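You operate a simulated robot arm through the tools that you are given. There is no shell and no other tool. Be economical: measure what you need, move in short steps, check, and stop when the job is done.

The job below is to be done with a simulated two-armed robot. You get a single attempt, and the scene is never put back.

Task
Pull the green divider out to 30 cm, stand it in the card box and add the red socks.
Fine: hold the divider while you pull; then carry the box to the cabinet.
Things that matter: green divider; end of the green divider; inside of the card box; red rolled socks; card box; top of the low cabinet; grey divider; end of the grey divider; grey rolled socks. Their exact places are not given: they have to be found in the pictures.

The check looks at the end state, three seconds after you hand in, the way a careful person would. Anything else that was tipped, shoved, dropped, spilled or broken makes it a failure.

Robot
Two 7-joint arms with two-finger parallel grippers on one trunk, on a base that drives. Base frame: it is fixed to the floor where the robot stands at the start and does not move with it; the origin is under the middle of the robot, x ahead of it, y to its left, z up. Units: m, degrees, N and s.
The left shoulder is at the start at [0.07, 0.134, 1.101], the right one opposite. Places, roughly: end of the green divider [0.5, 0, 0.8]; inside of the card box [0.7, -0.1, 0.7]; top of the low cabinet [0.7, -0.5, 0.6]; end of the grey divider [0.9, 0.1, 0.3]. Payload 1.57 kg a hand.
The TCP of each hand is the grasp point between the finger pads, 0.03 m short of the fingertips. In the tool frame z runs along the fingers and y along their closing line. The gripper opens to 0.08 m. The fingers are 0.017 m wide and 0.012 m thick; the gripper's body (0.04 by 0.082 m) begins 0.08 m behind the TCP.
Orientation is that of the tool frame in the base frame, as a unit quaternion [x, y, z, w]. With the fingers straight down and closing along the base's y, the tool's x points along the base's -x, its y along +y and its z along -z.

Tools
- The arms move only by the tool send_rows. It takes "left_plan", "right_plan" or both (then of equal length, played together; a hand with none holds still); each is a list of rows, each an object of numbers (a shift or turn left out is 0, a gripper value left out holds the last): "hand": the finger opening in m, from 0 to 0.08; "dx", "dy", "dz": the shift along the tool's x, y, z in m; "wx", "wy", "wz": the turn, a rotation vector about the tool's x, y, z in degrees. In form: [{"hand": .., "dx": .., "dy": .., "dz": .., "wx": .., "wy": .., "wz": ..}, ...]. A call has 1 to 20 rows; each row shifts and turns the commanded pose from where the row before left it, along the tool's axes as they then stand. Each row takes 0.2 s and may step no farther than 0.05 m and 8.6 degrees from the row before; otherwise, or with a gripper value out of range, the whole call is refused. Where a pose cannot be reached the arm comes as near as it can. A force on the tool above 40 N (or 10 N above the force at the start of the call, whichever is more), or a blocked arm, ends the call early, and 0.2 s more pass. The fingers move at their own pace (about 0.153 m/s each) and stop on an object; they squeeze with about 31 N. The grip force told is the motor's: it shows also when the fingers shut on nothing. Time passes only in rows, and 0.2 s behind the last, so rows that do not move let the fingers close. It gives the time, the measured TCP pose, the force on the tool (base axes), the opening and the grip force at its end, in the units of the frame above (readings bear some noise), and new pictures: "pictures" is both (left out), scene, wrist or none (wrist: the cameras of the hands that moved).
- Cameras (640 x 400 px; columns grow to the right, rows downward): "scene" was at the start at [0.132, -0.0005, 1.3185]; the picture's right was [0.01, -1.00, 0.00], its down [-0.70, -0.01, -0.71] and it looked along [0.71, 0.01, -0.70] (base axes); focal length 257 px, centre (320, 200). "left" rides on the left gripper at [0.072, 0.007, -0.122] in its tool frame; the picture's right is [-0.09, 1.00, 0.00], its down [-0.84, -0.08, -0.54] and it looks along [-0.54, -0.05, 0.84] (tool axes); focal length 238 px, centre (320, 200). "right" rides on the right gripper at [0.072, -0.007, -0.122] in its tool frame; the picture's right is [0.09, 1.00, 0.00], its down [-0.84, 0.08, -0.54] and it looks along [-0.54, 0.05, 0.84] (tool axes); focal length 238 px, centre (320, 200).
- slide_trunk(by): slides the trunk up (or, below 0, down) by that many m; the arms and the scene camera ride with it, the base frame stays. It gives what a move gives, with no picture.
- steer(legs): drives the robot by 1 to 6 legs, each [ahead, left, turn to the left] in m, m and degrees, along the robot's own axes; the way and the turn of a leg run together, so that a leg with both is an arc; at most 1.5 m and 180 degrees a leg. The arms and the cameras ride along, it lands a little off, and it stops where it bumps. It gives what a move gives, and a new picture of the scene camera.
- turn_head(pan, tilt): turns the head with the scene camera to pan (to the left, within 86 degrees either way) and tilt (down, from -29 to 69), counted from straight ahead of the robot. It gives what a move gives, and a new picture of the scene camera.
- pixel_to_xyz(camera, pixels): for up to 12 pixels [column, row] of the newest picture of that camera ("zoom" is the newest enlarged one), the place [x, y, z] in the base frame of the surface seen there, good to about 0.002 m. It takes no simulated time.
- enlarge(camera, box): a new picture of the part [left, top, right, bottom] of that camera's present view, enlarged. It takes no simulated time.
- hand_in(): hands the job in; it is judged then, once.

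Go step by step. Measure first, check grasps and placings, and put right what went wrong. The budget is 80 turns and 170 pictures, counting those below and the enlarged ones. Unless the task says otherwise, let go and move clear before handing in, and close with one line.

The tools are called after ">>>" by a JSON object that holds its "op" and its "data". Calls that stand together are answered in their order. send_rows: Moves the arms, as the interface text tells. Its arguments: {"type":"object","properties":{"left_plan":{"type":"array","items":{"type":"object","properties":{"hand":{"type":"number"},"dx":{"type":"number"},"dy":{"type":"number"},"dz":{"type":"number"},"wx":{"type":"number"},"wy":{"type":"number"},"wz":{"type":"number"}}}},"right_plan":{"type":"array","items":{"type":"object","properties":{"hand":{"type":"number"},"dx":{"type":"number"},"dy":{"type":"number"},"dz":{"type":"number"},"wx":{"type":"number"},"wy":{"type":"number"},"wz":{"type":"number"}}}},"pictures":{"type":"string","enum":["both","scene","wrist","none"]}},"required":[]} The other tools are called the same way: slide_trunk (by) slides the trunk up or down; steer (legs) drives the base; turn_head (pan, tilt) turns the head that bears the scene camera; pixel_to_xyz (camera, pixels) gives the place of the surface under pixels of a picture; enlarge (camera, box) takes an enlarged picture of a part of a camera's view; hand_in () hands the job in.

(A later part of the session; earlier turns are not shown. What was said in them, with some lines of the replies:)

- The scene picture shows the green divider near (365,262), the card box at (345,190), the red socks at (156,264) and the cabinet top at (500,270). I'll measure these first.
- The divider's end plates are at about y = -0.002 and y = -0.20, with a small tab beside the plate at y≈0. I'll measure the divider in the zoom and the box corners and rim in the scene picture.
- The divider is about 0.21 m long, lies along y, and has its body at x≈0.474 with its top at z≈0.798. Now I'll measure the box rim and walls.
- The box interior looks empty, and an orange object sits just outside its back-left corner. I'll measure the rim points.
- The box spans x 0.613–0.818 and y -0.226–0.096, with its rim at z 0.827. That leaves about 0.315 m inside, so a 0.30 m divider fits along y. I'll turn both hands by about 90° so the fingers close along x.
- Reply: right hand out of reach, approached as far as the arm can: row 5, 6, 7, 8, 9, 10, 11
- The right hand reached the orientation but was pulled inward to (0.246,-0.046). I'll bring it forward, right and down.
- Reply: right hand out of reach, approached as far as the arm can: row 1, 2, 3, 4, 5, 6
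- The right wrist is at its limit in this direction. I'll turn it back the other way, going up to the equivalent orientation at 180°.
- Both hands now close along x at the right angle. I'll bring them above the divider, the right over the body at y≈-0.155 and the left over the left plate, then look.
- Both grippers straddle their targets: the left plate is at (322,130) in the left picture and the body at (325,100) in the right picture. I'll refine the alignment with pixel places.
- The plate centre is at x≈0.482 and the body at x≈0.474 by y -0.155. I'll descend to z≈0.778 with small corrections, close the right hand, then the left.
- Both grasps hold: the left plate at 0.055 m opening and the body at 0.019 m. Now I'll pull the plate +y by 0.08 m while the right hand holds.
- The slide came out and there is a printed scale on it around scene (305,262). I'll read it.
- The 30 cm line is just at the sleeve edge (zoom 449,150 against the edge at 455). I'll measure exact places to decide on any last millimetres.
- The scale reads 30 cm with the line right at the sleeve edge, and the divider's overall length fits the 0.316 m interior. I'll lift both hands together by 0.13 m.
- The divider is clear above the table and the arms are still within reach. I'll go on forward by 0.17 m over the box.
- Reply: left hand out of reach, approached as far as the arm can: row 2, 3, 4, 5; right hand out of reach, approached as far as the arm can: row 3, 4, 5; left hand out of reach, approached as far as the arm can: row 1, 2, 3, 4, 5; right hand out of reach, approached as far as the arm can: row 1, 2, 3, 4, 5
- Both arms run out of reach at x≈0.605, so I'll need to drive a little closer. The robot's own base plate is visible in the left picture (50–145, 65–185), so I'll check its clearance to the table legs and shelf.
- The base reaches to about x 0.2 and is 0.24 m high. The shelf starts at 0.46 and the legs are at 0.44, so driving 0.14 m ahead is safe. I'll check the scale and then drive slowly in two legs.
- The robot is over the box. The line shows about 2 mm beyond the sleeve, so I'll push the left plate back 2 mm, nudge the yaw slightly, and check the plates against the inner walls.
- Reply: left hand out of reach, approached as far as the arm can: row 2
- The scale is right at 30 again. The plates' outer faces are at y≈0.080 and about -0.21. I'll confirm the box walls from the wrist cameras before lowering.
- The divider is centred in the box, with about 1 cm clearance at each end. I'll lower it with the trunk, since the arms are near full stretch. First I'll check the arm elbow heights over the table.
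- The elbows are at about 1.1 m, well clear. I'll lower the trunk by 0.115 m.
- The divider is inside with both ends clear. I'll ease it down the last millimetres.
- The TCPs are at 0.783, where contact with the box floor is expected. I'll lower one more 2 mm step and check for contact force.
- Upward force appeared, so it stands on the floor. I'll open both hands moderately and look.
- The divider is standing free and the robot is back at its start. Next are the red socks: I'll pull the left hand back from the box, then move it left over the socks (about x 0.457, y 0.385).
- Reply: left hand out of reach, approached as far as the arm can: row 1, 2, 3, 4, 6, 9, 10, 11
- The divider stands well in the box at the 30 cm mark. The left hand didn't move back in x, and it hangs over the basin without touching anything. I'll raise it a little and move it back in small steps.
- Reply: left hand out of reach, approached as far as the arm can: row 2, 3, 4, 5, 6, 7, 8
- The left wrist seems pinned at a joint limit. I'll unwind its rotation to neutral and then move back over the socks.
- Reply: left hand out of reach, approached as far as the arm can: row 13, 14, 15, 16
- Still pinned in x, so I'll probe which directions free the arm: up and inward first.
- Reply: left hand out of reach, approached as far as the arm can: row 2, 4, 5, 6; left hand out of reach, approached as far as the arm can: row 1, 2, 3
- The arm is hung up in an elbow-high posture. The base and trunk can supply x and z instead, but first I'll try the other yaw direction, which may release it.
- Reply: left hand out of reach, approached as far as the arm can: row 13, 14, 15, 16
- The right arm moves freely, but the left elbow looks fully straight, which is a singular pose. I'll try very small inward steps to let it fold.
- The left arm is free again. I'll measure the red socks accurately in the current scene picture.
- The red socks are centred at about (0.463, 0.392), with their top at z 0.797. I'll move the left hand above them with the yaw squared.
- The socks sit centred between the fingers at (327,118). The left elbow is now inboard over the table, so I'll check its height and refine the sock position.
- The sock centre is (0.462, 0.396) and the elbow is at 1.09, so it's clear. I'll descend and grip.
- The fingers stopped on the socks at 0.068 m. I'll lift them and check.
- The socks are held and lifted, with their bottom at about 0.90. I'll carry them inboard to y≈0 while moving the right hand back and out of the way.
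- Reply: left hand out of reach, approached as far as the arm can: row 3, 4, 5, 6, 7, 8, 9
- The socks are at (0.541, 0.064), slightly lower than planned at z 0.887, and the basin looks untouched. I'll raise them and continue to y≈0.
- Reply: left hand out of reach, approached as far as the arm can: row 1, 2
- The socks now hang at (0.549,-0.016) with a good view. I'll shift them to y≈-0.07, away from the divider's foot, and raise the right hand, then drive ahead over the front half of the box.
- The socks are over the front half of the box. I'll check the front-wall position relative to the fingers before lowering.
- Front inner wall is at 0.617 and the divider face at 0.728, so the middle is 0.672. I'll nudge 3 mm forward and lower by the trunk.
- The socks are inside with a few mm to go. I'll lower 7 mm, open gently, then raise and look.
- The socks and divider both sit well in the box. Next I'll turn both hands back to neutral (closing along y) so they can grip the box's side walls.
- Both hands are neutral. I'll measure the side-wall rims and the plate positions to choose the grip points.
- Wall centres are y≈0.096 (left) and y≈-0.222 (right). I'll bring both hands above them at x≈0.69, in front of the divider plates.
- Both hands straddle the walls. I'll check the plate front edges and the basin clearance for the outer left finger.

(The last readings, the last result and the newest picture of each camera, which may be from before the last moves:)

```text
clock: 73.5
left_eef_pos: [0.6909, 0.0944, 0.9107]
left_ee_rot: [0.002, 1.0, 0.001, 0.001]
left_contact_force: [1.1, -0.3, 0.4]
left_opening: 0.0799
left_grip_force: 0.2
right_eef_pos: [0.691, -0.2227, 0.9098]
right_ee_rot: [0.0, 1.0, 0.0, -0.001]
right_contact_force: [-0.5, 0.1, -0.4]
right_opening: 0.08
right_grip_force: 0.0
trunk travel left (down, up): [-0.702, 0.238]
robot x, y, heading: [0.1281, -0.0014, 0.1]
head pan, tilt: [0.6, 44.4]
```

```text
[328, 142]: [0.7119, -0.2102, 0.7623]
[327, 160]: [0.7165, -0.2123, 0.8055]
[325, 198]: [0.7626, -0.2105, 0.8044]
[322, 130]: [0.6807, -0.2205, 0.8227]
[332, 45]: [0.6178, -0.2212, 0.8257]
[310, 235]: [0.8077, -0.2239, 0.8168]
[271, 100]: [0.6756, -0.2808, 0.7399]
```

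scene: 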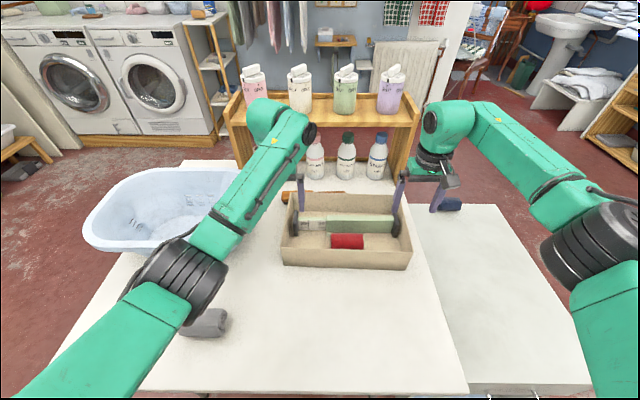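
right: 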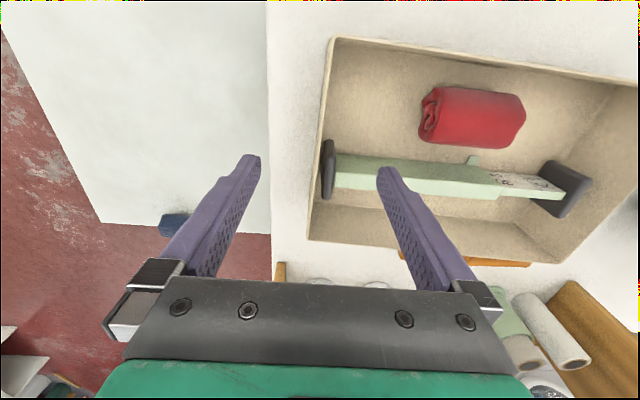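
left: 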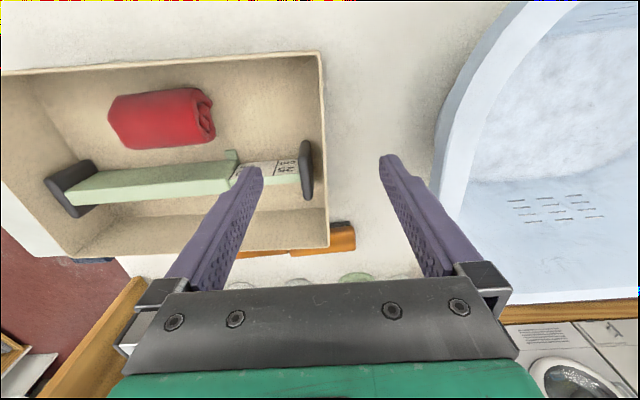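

Everything is clear: the plates start at x 0.711 and the fingers reach x 0.70. I'll set the openings to 0.05, lower the trunk by 0.12, then grip both walls together.

>>> {"op": "send_rows", "data": {"left_plan": [{"hand": 0.05, "dy": 0.002}, {}], "right_plan": [{"hand": 0.05}, {}], "pictures": "none"}}

>>> {"op": "slide_trunk", "data": {"by": -0.06}}

>>> {"op": "slide_trunk", "data": {"by": -0.06}}

>>> {"op": "send_rows", "data": {"left_plan": [{"hand": 0.0}, {}, {}, {}], "right_plan": [{"hand": 0.0}, {}, {}, {}]}}

```text
clock: 74.1
left_eef_pos: [0.6895, 0.0964, 0.911]
left_ee_rot: [0.0, 1.0, 0.0, 0.001]
left_contact_force: [-0.8, -0.8, 0.2]
left_opening: 0.0501
left_grip_force: 0.1
right_eef_pos: [0.6899, -0.222, 0.9114]
right_ee_rot: [0.0, 1.0, -0.001, 0.0]
right_contact_force: [1.0, 0.4, 0.8]
right_opening: 0.0498
right_grip_force: 0.1
trunk travel left (down, up): [-0.702, 0.238]
robot x, y, heading: [0.1226, -0.0005, -0.0]
head pan, tilt: [0.6, 44.4]
```

```text
clock: 75.1
left_eef_pos: [0.6898, 0.0967, 0.8522]
left_ee_rot: [0.001, 1.0, -0.001, 0.001]
left_contact_force: [0.4, 0.1, -0.4]
left_opening: 0.0498
left_grip_force: 0.0
right_eef_pos: [0.6909, -0.2216, 0.8508]
right_ee_rot: [0.001, 1.0, 0.001, 0.0]
right_contact_force: [0.2, -0.4, -0.7]
right_opening: 0.0501
right_grip_force: 0.0
trunk travel left (down, up): [-0.642, 0.298]
robot x, y, heading: [0.1221, -0.0002, -0.4]
head pan, tilt: [0.6, 44.4]
```

```text
clock: 76.1
left_eef_pos: [0.6891, 0.0974, 0.7918]
left_ee_rot: [0.001, 1.0, 0.0, 0.001]
left_contact_force: [0.2, 0.0, 0.6]
left_opening: 0.0501
left_grip_force: 0.1
right_eef_pos: [0.6903, -0.2218, 0.7917]
right_ee_rot: [0.0, 1.0, 0.0, 0.0]
right_contact_force: [1.1, 0.5, -0.7]
right_opening: 0.0499
right_grip_force: 0.1
trunk travel left (down, up): [-0.582, 0.358]
robot x, y, heading: [0.1277, -0.0002, 0.1]
head pan, tilt: [0.6, 44.4]
```

```text
clock: 77.1
left_eef_pos: [0.6904, 0.0967, 0.7917]
left_ee_rot: [0.001, 1.0, 0.0, 0.001]
left_contact_force: [-1.2, 3.3, 1.5]
left_opening: 0.0041
left_grip_force: 25.4
right_eef_pos: [0.6914, -0.2224, 0.7915]
right_ee_rot: [0.001, 1.0, -0.001, 0.0]
right_contact_force: [1.8, -4.3, 0.9]
right_opening: 0.0046
right_grip_force: 24.6
trunk travel left (down, up): [-0.582, 0.358]
robot x, y, heading: [0.1258, -0.0023, -0.0]
head pan, tilt: [0.6, 44.4]
```

scene: 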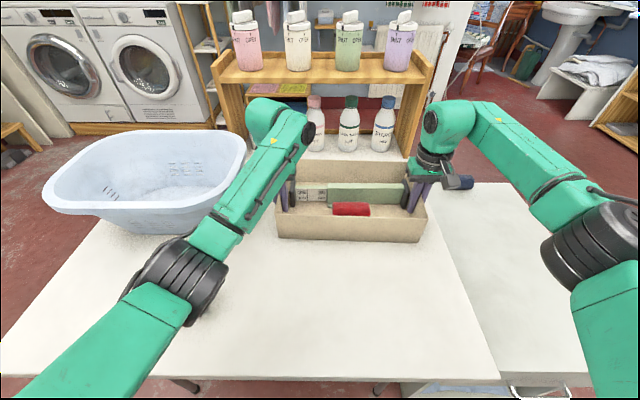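
right: 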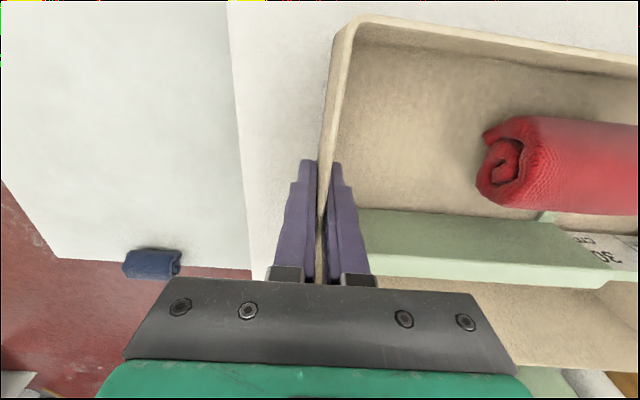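
left: 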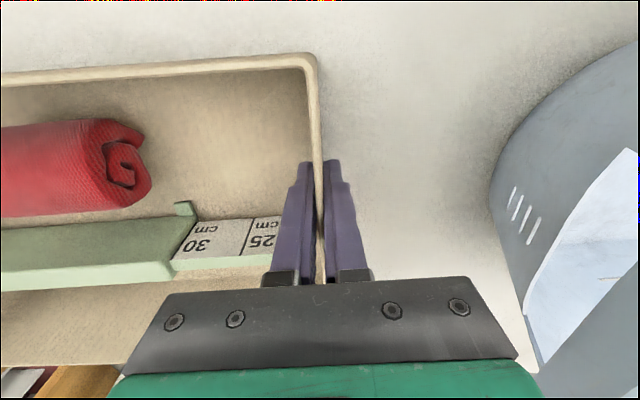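

Both walls are gripped at a 4 mm opening. I'll lift a little with the trunk and check the box stays level.

>>> {"op": "slide_trunk", "data": {"by": 0.03}}

>>> {"op": "enlarge", "data": {"camera": "scene", "box": [250, 140, 460, 270]}}

>>> {"op": "enlarge", "data": {"camera": "right", "box": [0, 0, 640, 400]}}

```text
clock: 77.8
left_eef_pos: [0.6915, 0.0975, 0.8211]
left_ee_rot: [0.001, 1.0, 0.001, 0.0]
left_contact_force: [-1.9, 4.7, -2.8]
left_opening: 0.0044
left_grip_force: 24.7
right_eef_pos: [0.6917, -0.2221, 0.8212]
right_ee_rot: [0.0, 1.0, 0.0, -0.001]
right_contact_force: [3.1, -5.6, -1.8]
right_opening: 0.0041
right_grip_force: 24.7
trunk travel left (down, up): [-0.612, 0.328]
robot x, y, heading: [0.1279, -0.0002, 0.0]
head pan, tilt: [0.6, 44.4]
```

```text
3.05 times, centred on (355, 205) of scene
```

zoom: 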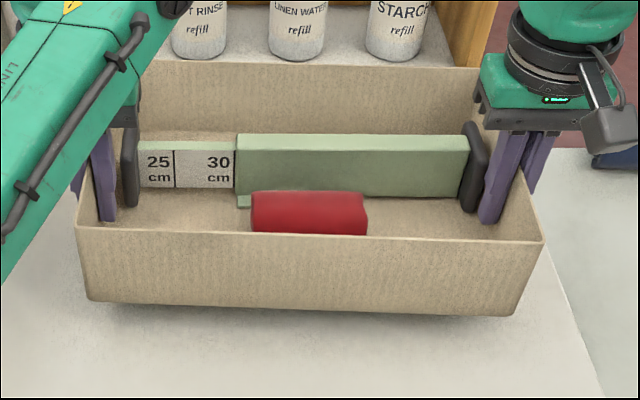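

```text
1.00 times, centred on (320, 200) of right
```

zoom: 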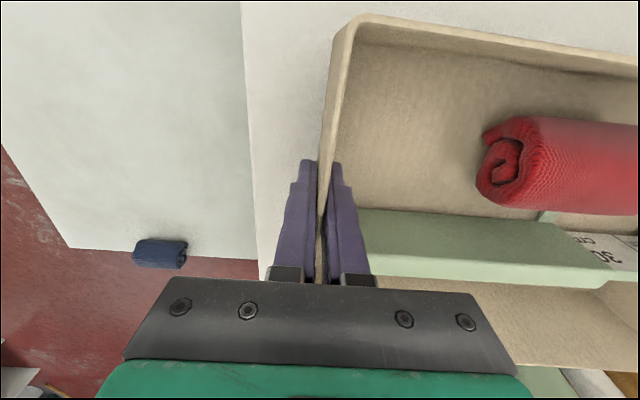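

The box is lifted level and the contents are steady. I'll measure the cabinet edges to choose the strafe distance.

>>> {"op": "pixel_to_xyz", "data": {"camera": "zoom", "pixels": [[8, 150], [30, 180], [45, 208], [68, 244], [230, 100], [236, 200], [248, 150], [150, 100], [160, 245], [240, 255]]}}

>>> {"op": "slide_trunk", "data": {"by": 0.03}}

```text
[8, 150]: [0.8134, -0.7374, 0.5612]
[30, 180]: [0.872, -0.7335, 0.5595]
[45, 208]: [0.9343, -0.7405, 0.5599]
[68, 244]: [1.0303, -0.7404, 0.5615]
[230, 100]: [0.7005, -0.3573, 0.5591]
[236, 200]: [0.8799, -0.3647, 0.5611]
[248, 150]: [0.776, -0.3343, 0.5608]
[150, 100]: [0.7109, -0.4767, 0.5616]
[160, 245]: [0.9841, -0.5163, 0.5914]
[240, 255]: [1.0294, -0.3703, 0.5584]
```

```text
clock: 78.6
left_eef_pos: [0.6916, 0.0974, 0.851]
left_ee_rot: [0.001, 1.0, 0.0, 0.0]
left_contact_force: [-2.2, 7.9, -2.2]
left_opening: 0.0042
left_grip_force: 24.7
right_eef_pos: [0.6913, -0.2229, 0.8508]
right_ee_rot: [0.0, 1.0, -0.001, 0.0]
right_contact_force: [3.0, -6.9, -0.7]
right_opening: 0.0044
right_grip_force: 25.5
trunk travel left (down, up): [-0.642, 0.298]
robot x, y, heading: [0.1255, 0.0054, 0.1]
head pan, tilt: [0.6, 44.4]
```

Cabinet top spans to y=-0.738 at z≈0.561. I'll back up 6 cm for base clearance, then strafe right 0.475 m in gentle legs with the box held high.

>>> {"op": "steer", "data": {"legs": [[-0.06, 0, 0], [0, -0.16, 0], [0, -0.16, 0], [0, -0.155, 0]]}}

>>> {"op": "enlarge", "data": {"camera": "left", "box": [0, 0, 640, 400]}}

>>> {"op": "enlarge", "data": {"camera": "right", "box": [0, 0, 640, 400]}}

```text
clock: 82.6
left_eef_pos: [0.6309, -0.3774, 0.8507]
left_ee_rot: [0.001, 1.0, 0.0, 0.0]
left_contact_force: [-3.3, 13.0, -2.7]
left_opening: 0.0041
left_grip_force: 24.6
right_eef_pos: [0.6295, -0.6987, 0.8512]
right_ee_rot: [0.0, 1.0, -0.001, -0.001]
right_contact_force: [2.7, -12.0, -1.3]
right_opening: 0.0043
right_grip_force: 24.9
trunk travel left (down, up): [-0.642, 0.298]
robot x, y, heading: [0.065, -0.4787, -0.1]
head pan, tilt: [0.6, 44.4]
```

scene: 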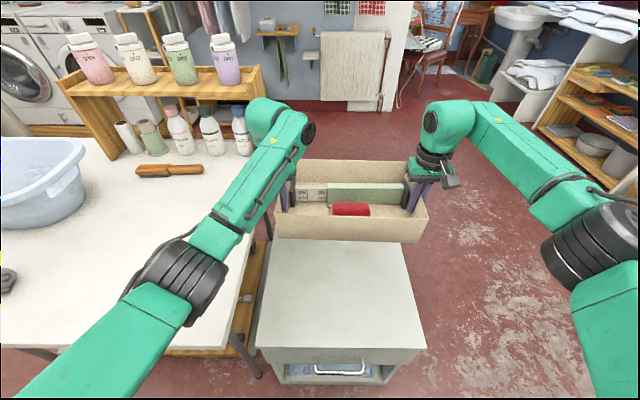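

```text
1.00 times, centred on (320, 200) of left
```

zoom: 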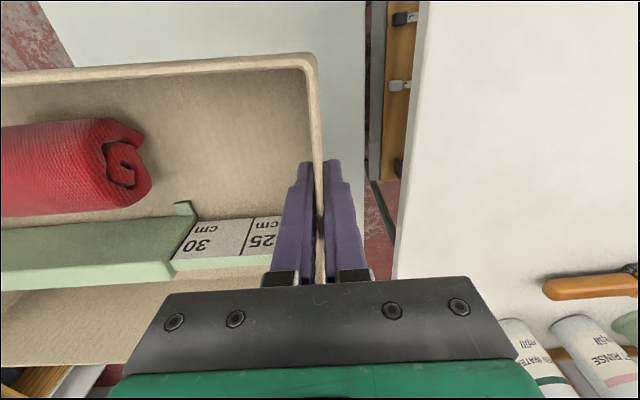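

```text
1.00 times, centred on (320, 200) of right
```

zoom: 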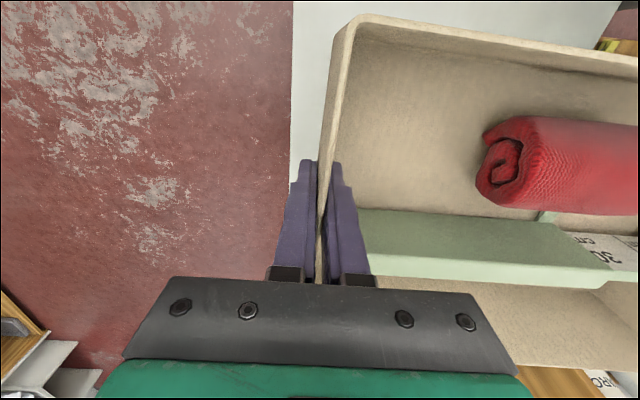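

The box is over the cabinet. I'll check the cabinet's side edges against the box walls.

>>> {"op": "pixel_to_xyz", "data": {"camera": "zoom", "pixels": [[297, 40], [296, 100], [305, 20], [340, 60]]}}

>>> {"op": "pixel_to_xyz", "data": {"camera": "scene", "pixels": [[278, 250], [268, 300], [405, 250], [415, 300], [262, 340], [422, 342], [340, 255], [247, 260], [240, 300], [278, 238], [426, 240], [340, 370]]}}

```text
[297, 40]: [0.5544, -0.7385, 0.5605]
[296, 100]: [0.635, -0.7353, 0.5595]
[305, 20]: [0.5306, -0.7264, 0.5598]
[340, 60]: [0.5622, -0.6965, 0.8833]
```

```text
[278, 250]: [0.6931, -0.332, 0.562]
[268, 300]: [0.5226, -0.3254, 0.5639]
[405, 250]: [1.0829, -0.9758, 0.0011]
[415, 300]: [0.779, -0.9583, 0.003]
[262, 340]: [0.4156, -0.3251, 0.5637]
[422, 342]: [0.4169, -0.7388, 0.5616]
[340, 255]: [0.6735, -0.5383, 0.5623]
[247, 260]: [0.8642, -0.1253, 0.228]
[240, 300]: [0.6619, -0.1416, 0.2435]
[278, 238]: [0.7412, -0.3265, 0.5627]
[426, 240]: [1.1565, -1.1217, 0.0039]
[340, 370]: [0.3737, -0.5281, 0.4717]
```

The box is well inside the cabinet top (y -0.325 to -0.738). Lowering by 0.239 m brings the left elbow down over the table, so I'll check its height and position.

>>> {"op": "pixel_to_xyz", "data": {"camera": "scene", "pixels": [[165, 260], [190, 290], [210, 280], [185, 320], [230, 240], [140, 300], [100, 320], [60, 370], [130, 290], [245, 215], [150, 340]]}}

>>> {"op": "turn_head", "data": {"pan": 30, "tilt": 55}}

```text
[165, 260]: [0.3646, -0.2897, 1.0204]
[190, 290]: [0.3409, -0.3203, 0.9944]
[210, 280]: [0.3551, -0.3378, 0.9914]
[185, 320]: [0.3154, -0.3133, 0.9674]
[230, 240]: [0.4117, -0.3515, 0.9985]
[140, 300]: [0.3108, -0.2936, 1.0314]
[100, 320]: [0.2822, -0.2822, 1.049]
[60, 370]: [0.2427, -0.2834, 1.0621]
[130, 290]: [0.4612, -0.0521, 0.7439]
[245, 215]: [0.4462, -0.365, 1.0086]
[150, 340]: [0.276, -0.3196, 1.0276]
```

```text
clock: 83.5
left_eef_pos: [0.6305, -0.3775, 0.8512]
left_ee_rot: [0.001, 1.0, 0.0, -0.001]
left_contact_force: [-2.4, 1.1, -1.9]
left_opening: 0.0041
left_grip_force: 25.1
right_eef_pos: [0.6313, -0.6982, 0.8516]
right_ee_rot: [0.0, 1.0, -0.001, 0.0]
right_contact_force: [3.0, -0.2, -1.9]
right_opening: 0.004
right_grip_force: 25.3
trunk travel left (down, up): [-0.642, 0.298]
robot x, y, heading: [0.0679, -0.4766, -0.1]
head pan, tilt: [30.0, 55.0]
```

scene: 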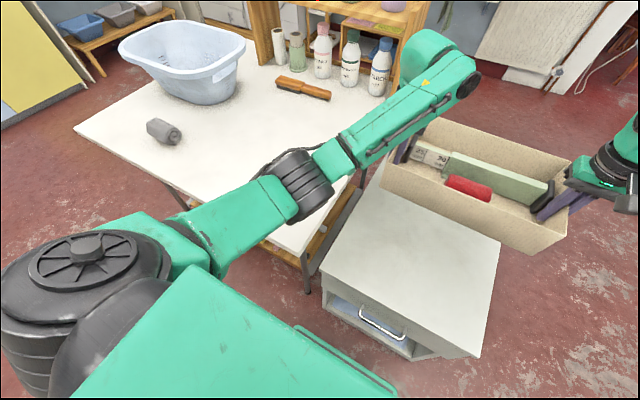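

The left elbow (about (0.36,-0.30), z 0.97) would come down on the table corner. A better approach is to place the box from the cabinet's right side, facing left. I'll look at the floor there.

>>> {"op": "turn_head", "data": {"pan": -50, "tilt": 45}}

```text
clock: 85.0
left_eef_pos: [0.6303, -0.3781, 0.8511]
left_ee_rot: [0.001, 1.0, -0.001, 0.0]
left_contact_force: [-2.1, 0.7, -2.6]
left_opening: 0.0041
left_grip_force: 25.0
right_eef_pos: [0.6308, -0.698, 0.851]
right_ee_rot: [0.001, 1.0, -0.001, 0.0]
right_contact_force: [2.9, -0.6, -2.1]
right_opening: 0.0041
right_grip_force: 25.0
trunk travel left (down, up): [-0.642, 0.298]
robot x, y, heading: [0.0648, -0.478, 0.3]
head pan, tilt: [-50.0, 45.0]
```

scene: 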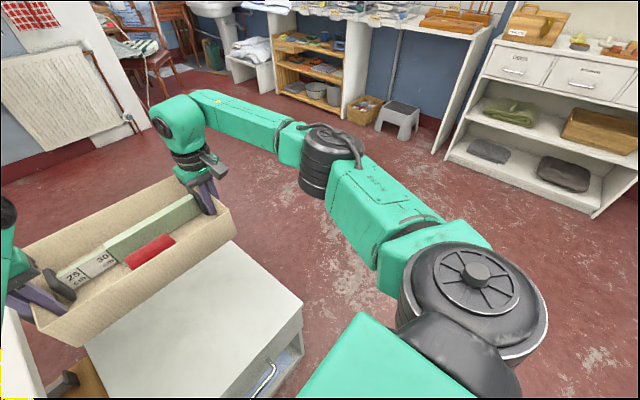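

There is open floor to the right. I'll measure the nearest furniture.

>>> {"op": "pixel_to_xyz", "data": {"camera": "scene", "pixels": [[445, 160], [592, 215], [395, 138], [345, 118], [250, 88], [278, 95], [300, 260], [560, 330], [480, 200], [375, 120], [540, 190]]}}

```text
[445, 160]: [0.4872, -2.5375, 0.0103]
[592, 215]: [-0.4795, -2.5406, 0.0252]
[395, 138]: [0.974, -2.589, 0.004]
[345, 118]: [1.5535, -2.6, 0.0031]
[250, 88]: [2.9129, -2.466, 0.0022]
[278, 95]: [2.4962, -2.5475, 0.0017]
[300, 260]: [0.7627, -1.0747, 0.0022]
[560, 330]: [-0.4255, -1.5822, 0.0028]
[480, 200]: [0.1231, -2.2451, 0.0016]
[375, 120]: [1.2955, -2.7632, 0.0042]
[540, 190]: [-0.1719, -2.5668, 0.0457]
```

There is plenty of clear floor. I'll strafe right 0.65 m, then turn left 90° in thirds.

>>> {"op": "turn_head", "data": {"pan": 0, "tilt": 48}}

>>> {"op": "steer", "data": {"legs": [[0, -0.33, 0], [0, -0.32, 0], [0, 0, 30], [0, 0, 30], [0, 0, 30]]}}

```text
clock: 86.2
left_eef_pos: [0.6313, -0.3776, 0.8512]
left_ee_rot: [0.001, 1.0, 0.0, 0.0]
left_contact_force: [-2.7, 1.9, -1.6]
left_opening: 0.0042
left_grip_force: 24.6
right_eef_pos: [0.632, -0.6985, 0.8501]
right_ee_rot: [0.0, 1.0, -0.002, 0.0]
right_contact_force: [2.8, -1.1, -1.5]
right_opening: 0.0045
right_grip_force: 24.4
trunk travel left (down, up): [-0.642, 0.298]
robot x, y, heading: [0.0621, -0.4751, 0.0]
head pan, tilt: [0.0, 48.0]
```

scene: 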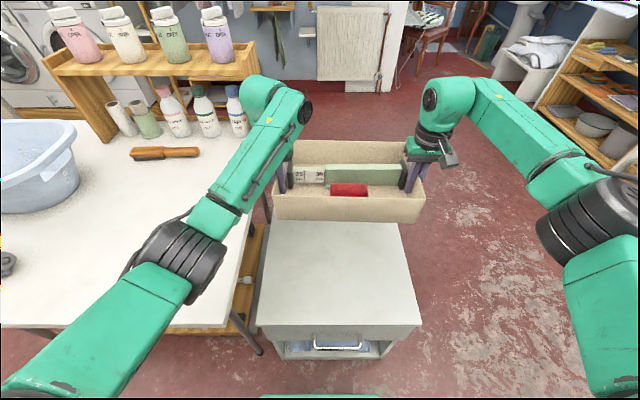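

```text
clock: 94.6
left_eef_pos: [-0.0309, -0.5633, 0.8512]
left_ee_rot: [-0.706, 0.709, 0.0, 0.0]
left_contact_force: [-2.2, -2.5, -3.2]
left_opening: 0.0044
left_grip_force: 24.2
right_eef_pos: [0.29, -0.5625, 0.8516]
right_ee_rot: [-0.706, 0.708, 0.0, 0.0]
right_contact_force: [2.8, 3.0, -1.4]
right_opening: 0.0043
right_grip_force: 24.8
trunk travel left (down, up): [-0.642, 0.298]
robot x, y, heading: [0.063, -1.1304, 89.7]
head pan, tilt: [0.0, 48.0]
```

scene: 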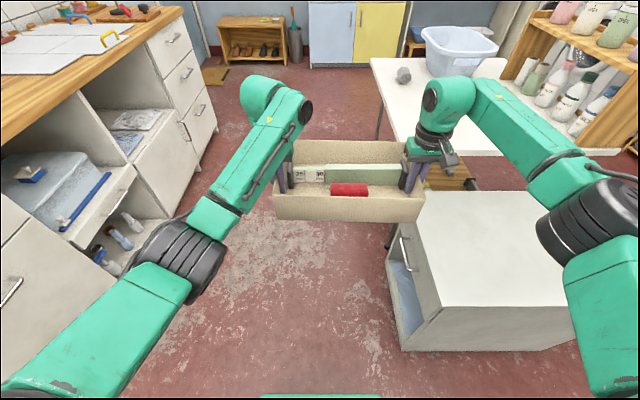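

Turned; the box is steady in front of the cabinet. Next I'll strafe right 0.56 m to bring it over the cabinet top.

>>> {"op": "steer", "data": {"legs": [[0, -0.28, 0], [0, -0.28, 0]]}}

>>> {"op": "enlarge", "data": {"camera": "left", "box": [0, 0, 640, 400]}}

>>> {"op": "enlarge", "data": {"camera": "right", "box": [0, 0, 640, 400]}}

```text
clock: 98.1
left_eef_pos: [0.5247, -0.5623, 0.8508]
left_ee_rot: [-0.706, 0.708, 0.0, -0.001]
left_contact_force: [-0.1, -2.6, -1.3]
left_opening: 0.0044
left_grip_force: 24.5
right_eef_pos: [0.8457, -0.5626, 0.8505]
right_ee_rot: [-0.706, 0.708, -0.001, 0.001]
right_contact_force: [0.3, 4.4, -1.6]
right_opening: 0.0041
right_grip_force: 25.1
trunk travel left (down, up): [-0.642, 0.298]
robot x, y, heading: [0.6231, -1.1294, 89.8]
head pan, tilt: [0.0, 48.0]
```

scene: 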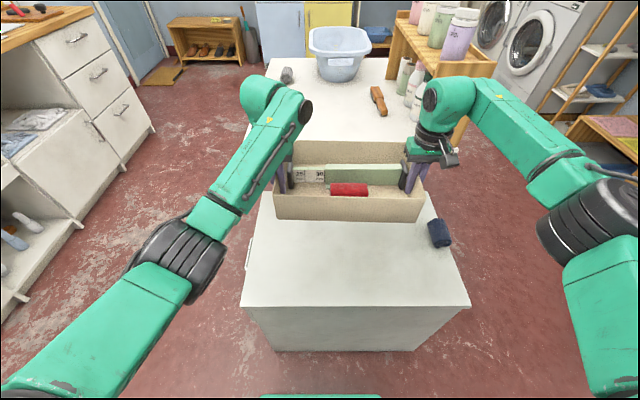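

```text
1.00 times, centred on (320, 200) of left
```

zoom: 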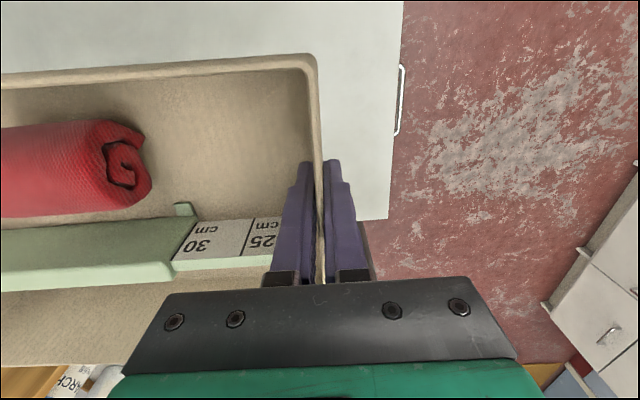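

```text
1.00 times, centred on (320, 200) of right
```

zoom: 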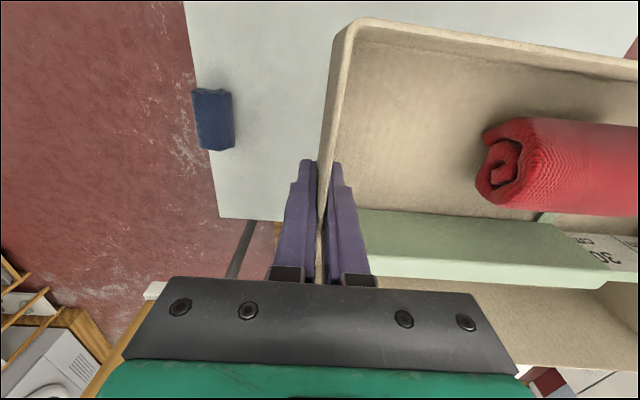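

The box is over the cabinet with a good margin all round, and the navy socks are clear of the right hand. I'll lower it by trunk in steps.

>>> {"op": "pixel_to_xyz", "data": {"camera": "zoom", "pixels": [[231, 100], [234, 140], [222, 92], [205, 120]]}}

>>> {"op": "slide_trunk", "data": {"by": -0.12}}

>>> {"op": "slide_trunk", "data": {"by": -0.1}}

>>> {"op": "turn_head", "data": {"pan": 0, "tilt": 40}}

```text
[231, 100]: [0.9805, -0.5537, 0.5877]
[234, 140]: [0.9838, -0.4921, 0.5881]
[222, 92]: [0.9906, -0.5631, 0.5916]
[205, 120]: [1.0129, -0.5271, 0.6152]
```

```text
clock: 99.6
left_eef_pos: [0.5263, -0.5621, 0.7306]
left_ee_rot: [-0.706, 0.708, -0.001, -0.001]
left_contact_force: [0.7, -2.0, -2.2]
left_opening: 0.004
left_grip_force: 24.5
right_eef_pos: [0.8457, -0.563, 0.7313]
right_ee_rot: [-0.707, 0.708, -0.001, 0.0]
right_contact_force: [-0.1, 2.5, -1.7]
right_opening: 0.0041
right_grip_force: 24.4
trunk travel left (down, up): [-0.522, 0.418]
robot x, y, heading: [0.6235, -1.1282, 90.1]
head pan, tilt: [0.0, 48.0]
```

```text
clock: 100.9
left_eef_pos: [0.5245, -0.5629, 0.6316]
left_ee_rot: [-0.706, 0.708, 0.0, -0.001]
left_contact_force: [0.2, -2.9, -1.9]
left_opening: 0.0041
left_grip_force: 24.8
right_eef_pos: [0.8452, -0.5627, 0.6311]
right_ee_rot: [-0.706, 0.708, 0.0, 0.001]
right_contact_force: [-0.1, 3.4, -1.3]
right_opening: 0.0041
right_grip_force: 25.2
trunk travel left (down, up): [-0.422, 0.518]
robot x, y, heading: [0.6166, -1.1281, 89.7]
head pan, tilt: [0.0, 48.0]
```

```text
clock: 101.6
left_eef_pos: [0.5256, -0.5626, 0.6309]
left_ee_rot: [-0.706, 0.709, 0.0, 0.0]
left_contact_force: [0.8, -2.5, -3.1]
left_opening: 0.0042
left_grip_force: 24.6
right_eef_pos: [0.8459, -0.5642, 0.6307]
right_ee_rot: [0.707, -0.707, 0.002, -0.001]
right_contact_force: [0.3, 3.8, -1.2]
right_opening: 0.0043
right_grip_force: 25.1
trunk travel left (down, up): [-0.422, 0.518]
robot x, y, heading: [0.6218, -1.1265, 90.0]
head pan, tilt: [0.0, 40.0]
```

scene: 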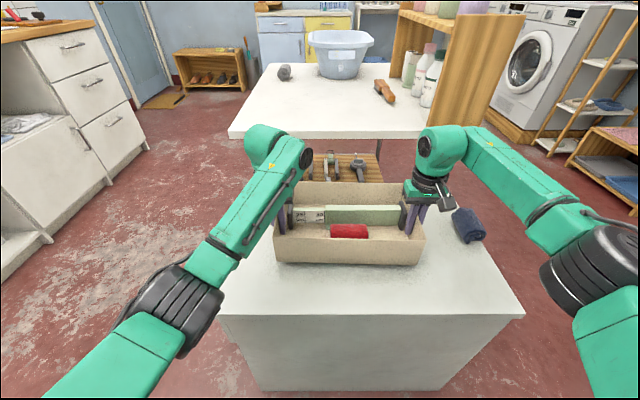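

About 19 mm remain. I'll ease the box down until contact force shows.

>>> {"op": "slide_trunk", "data": {"by": -0.015}}

>>> {"op": "slide_trunk", "data": {"by": -0.004}}

>>> {"op": "slide_trunk", "data": {"by": -0.002}}

>>> {"op": "enlarge", "data": {"camera": "scene", "box": [240, 160, 460, 300]}}

```text
clock: 102.2
left_eef_pos: [0.5256, -0.562, 0.6166]
left_ee_rot: [-0.706, 0.708, 0.0, 0.001]
left_contact_force: [0.2, -3.2, -2.3]
left_opening: 0.0043
left_grip_force: 24.7
right_eef_pos: [0.8466, -0.5629, 0.6155]
right_ee_rot: [-0.706, 0.708, 0.0, 0.001]
right_contact_force: [0.8, 1.9, -1.6]
right_opening: 0.0042
right_grip_force: 24.9
trunk travel left (down, up): [-0.407, 0.533]
robot x, y, heading: [0.6211, -1.1245, 89.8]
head pan, tilt: [0.0, 40.0]
```

```text
clock: 102.8
left_eef_pos: [0.5258, -0.5641, 0.6133]
left_ee_rot: [-0.706, 0.708, 0.001, 0.001]
left_contact_force: [-0.1, -2.6, -1.3]
left_opening: 0.0042
left_grip_force: 24.8
right_eef_pos: [0.8461, -0.5632, 0.6115]
right_ee_rot: [-0.707, 0.708, 0.0, 0.001]
right_contact_force: [-0.8, 2.7, -1.5]
right_opening: 0.0041
right_grip_force: 25.3
trunk travel left (down, up): [-0.403, 0.537]
robot x, y, heading: [0.6202, -1.1275, 90.0]
head pan, tilt: [0.0, 40.0]
```

```text
clock: 103.3
left_eef_pos: [0.5264, -0.5635, 0.6128]
left_ee_rot: [-0.706, 0.708, 0.001, 0.002]
left_contact_force: [0.7, 0.2, 4.8]
left_opening: 0.0041
left_grip_force: 24.8
right_eef_pos: [0.8454, -0.5629, 0.6114]
right_ee_rot: [-0.706, 0.708, 0.001, 0.001]
right_contact_force: [0.4, 6.0, 4.6]
right_opening: 0.0041
right_grip_force: 25.3
trunk travel left (down, up): [-0.401, 0.539]
robot x, y, heading: [0.625, -1.1252, 89.9]
head pan, tilt: [0.0, 40.0]
```

```text
2.86 times, centred on (350, 230) of scene
```

zoom: 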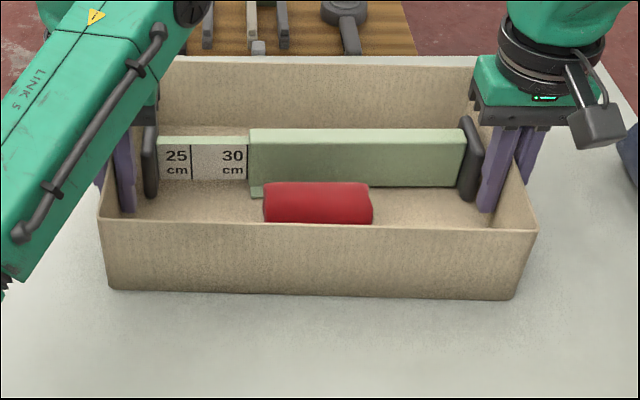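

The box rests on the cabinet, since upward force appeared on both hands. I'll open both hands, raise the trunk and look.

>>> {"op": "send_rows", "data": {"left_plan": [{"hand": 0.04}, {}, {}], "right_plan": [{"hand": 0.04}, {}, {}], "pictures": "none"}}

>>> {"op": "slide_trunk", "data": {"by": 0.2}}

>>> {"op": "steer", "data": {"legs": [[-0.3, 0, 0]]}}

>>> {"op": "enlarge", "data": {"camera": "scene", "box": [220, 80, 460, 240]}}

```text
clock: 104.1
left_eef_pos: [0.5264, -0.5618, 0.6099]
left_ee_rot: [-0.705, 0.709, 0.001, 0.0]
left_contact_force: [-0.4, -0.3, 0.1]
left_opening: 0.0397
left_grip_force: 0.2
right_eef_pos: [0.8464, -0.5634, 0.6095]
right_ee_rot: [-0.707, 0.707, 0.0, 0.001]
right_contact_force: [0.4, 0.7, 0.6]
right_opening: 0.0401
right_grip_force: 0.0
trunk travel left (down, up): [-0.401, 0.539]
robot x, y, heading: [0.6216, -1.1281, 89.9]
head pan, tilt: [0.0, 40.0]
```

```text
clock: 106.2
left_eef_pos: [0.5256, -0.5637, 0.8094]
left_ee_rot: [-0.706, 0.708, 0.001, 0.0]
left_contact_force: [-0.7, 0.0, 0.5]
left_opening: 0.0401
left_grip_force: 0.0
right_eef_pos: [0.8458, -0.5633, 0.8094]
right_ee_rot: [-0.707, 0.707, -0.001, 0.001]
right_contact_force: [-0.2, -0.5, -0.6]
right_opening: 0.0402
right_grip_force: 0.0
trunk travel left (down, up): [-0.601, 0.339]
robot x, y, heading: [0.6254, -1.1308, 90.0]
head pan, tilt: [0.0, 40.0]
```

```text
clock: 108.3
left_eef_pos: [0.525, -0.8611, 0.8107]
left_ee_rot: [-0.706, 0.708, 0.0, 0.0]
left_contact_force: [0.4, -0.1, -0.9]
left_opening: 0.04
left_grip_force: 0.1
right_eef_pos: [0.8468, -0.8608, 0.8101]
right_ee_rot: [-0.706, 0.708, -0.001, 0.0]
right_contact_force: [0.4, 0.1, -0.6]
right_opening: 0.04
right_grip_force: 0.0
trunk travel left (down, up): [-0.601, 0.339]
robot x, y, heading: [0.6247, -1.4282, 90.1]
head pan, tilt: [0.0, 40.0]
```

scene: 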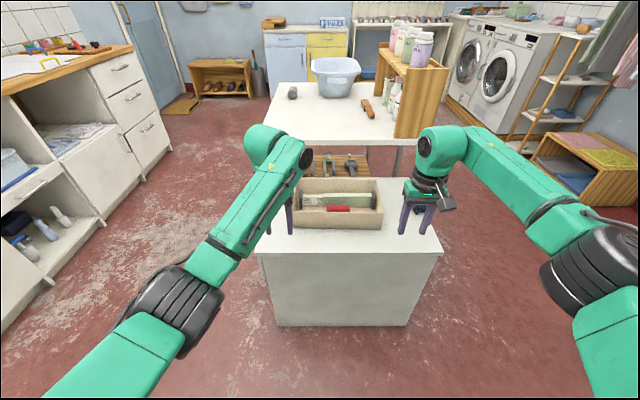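

```text
2.50 times, centred on (340, 160) of scene
```

zoom: 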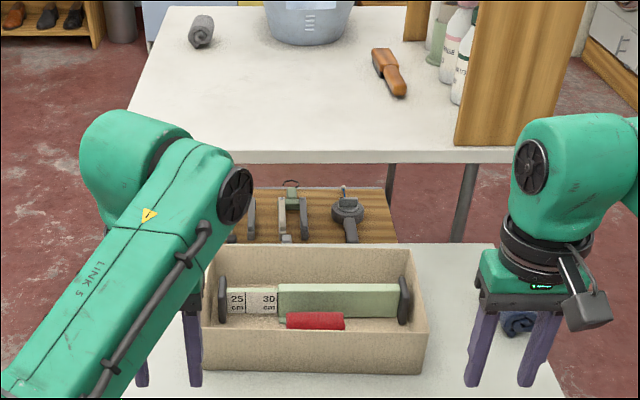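

The box stands on the cabinet with the divider upright at the 30 cm mark and the red socks beside it. The grey socks, basin and brush look undisturbed, and the hands are clear, so I'm handing in.

>>> {"op": "hand_in", "data": {}}

```text
The job is handed in.
```

The green divider is pulled out to its 30 cm mark and standing in the card box with the red socks, the box is on the low cabinet, and the job is handed in.
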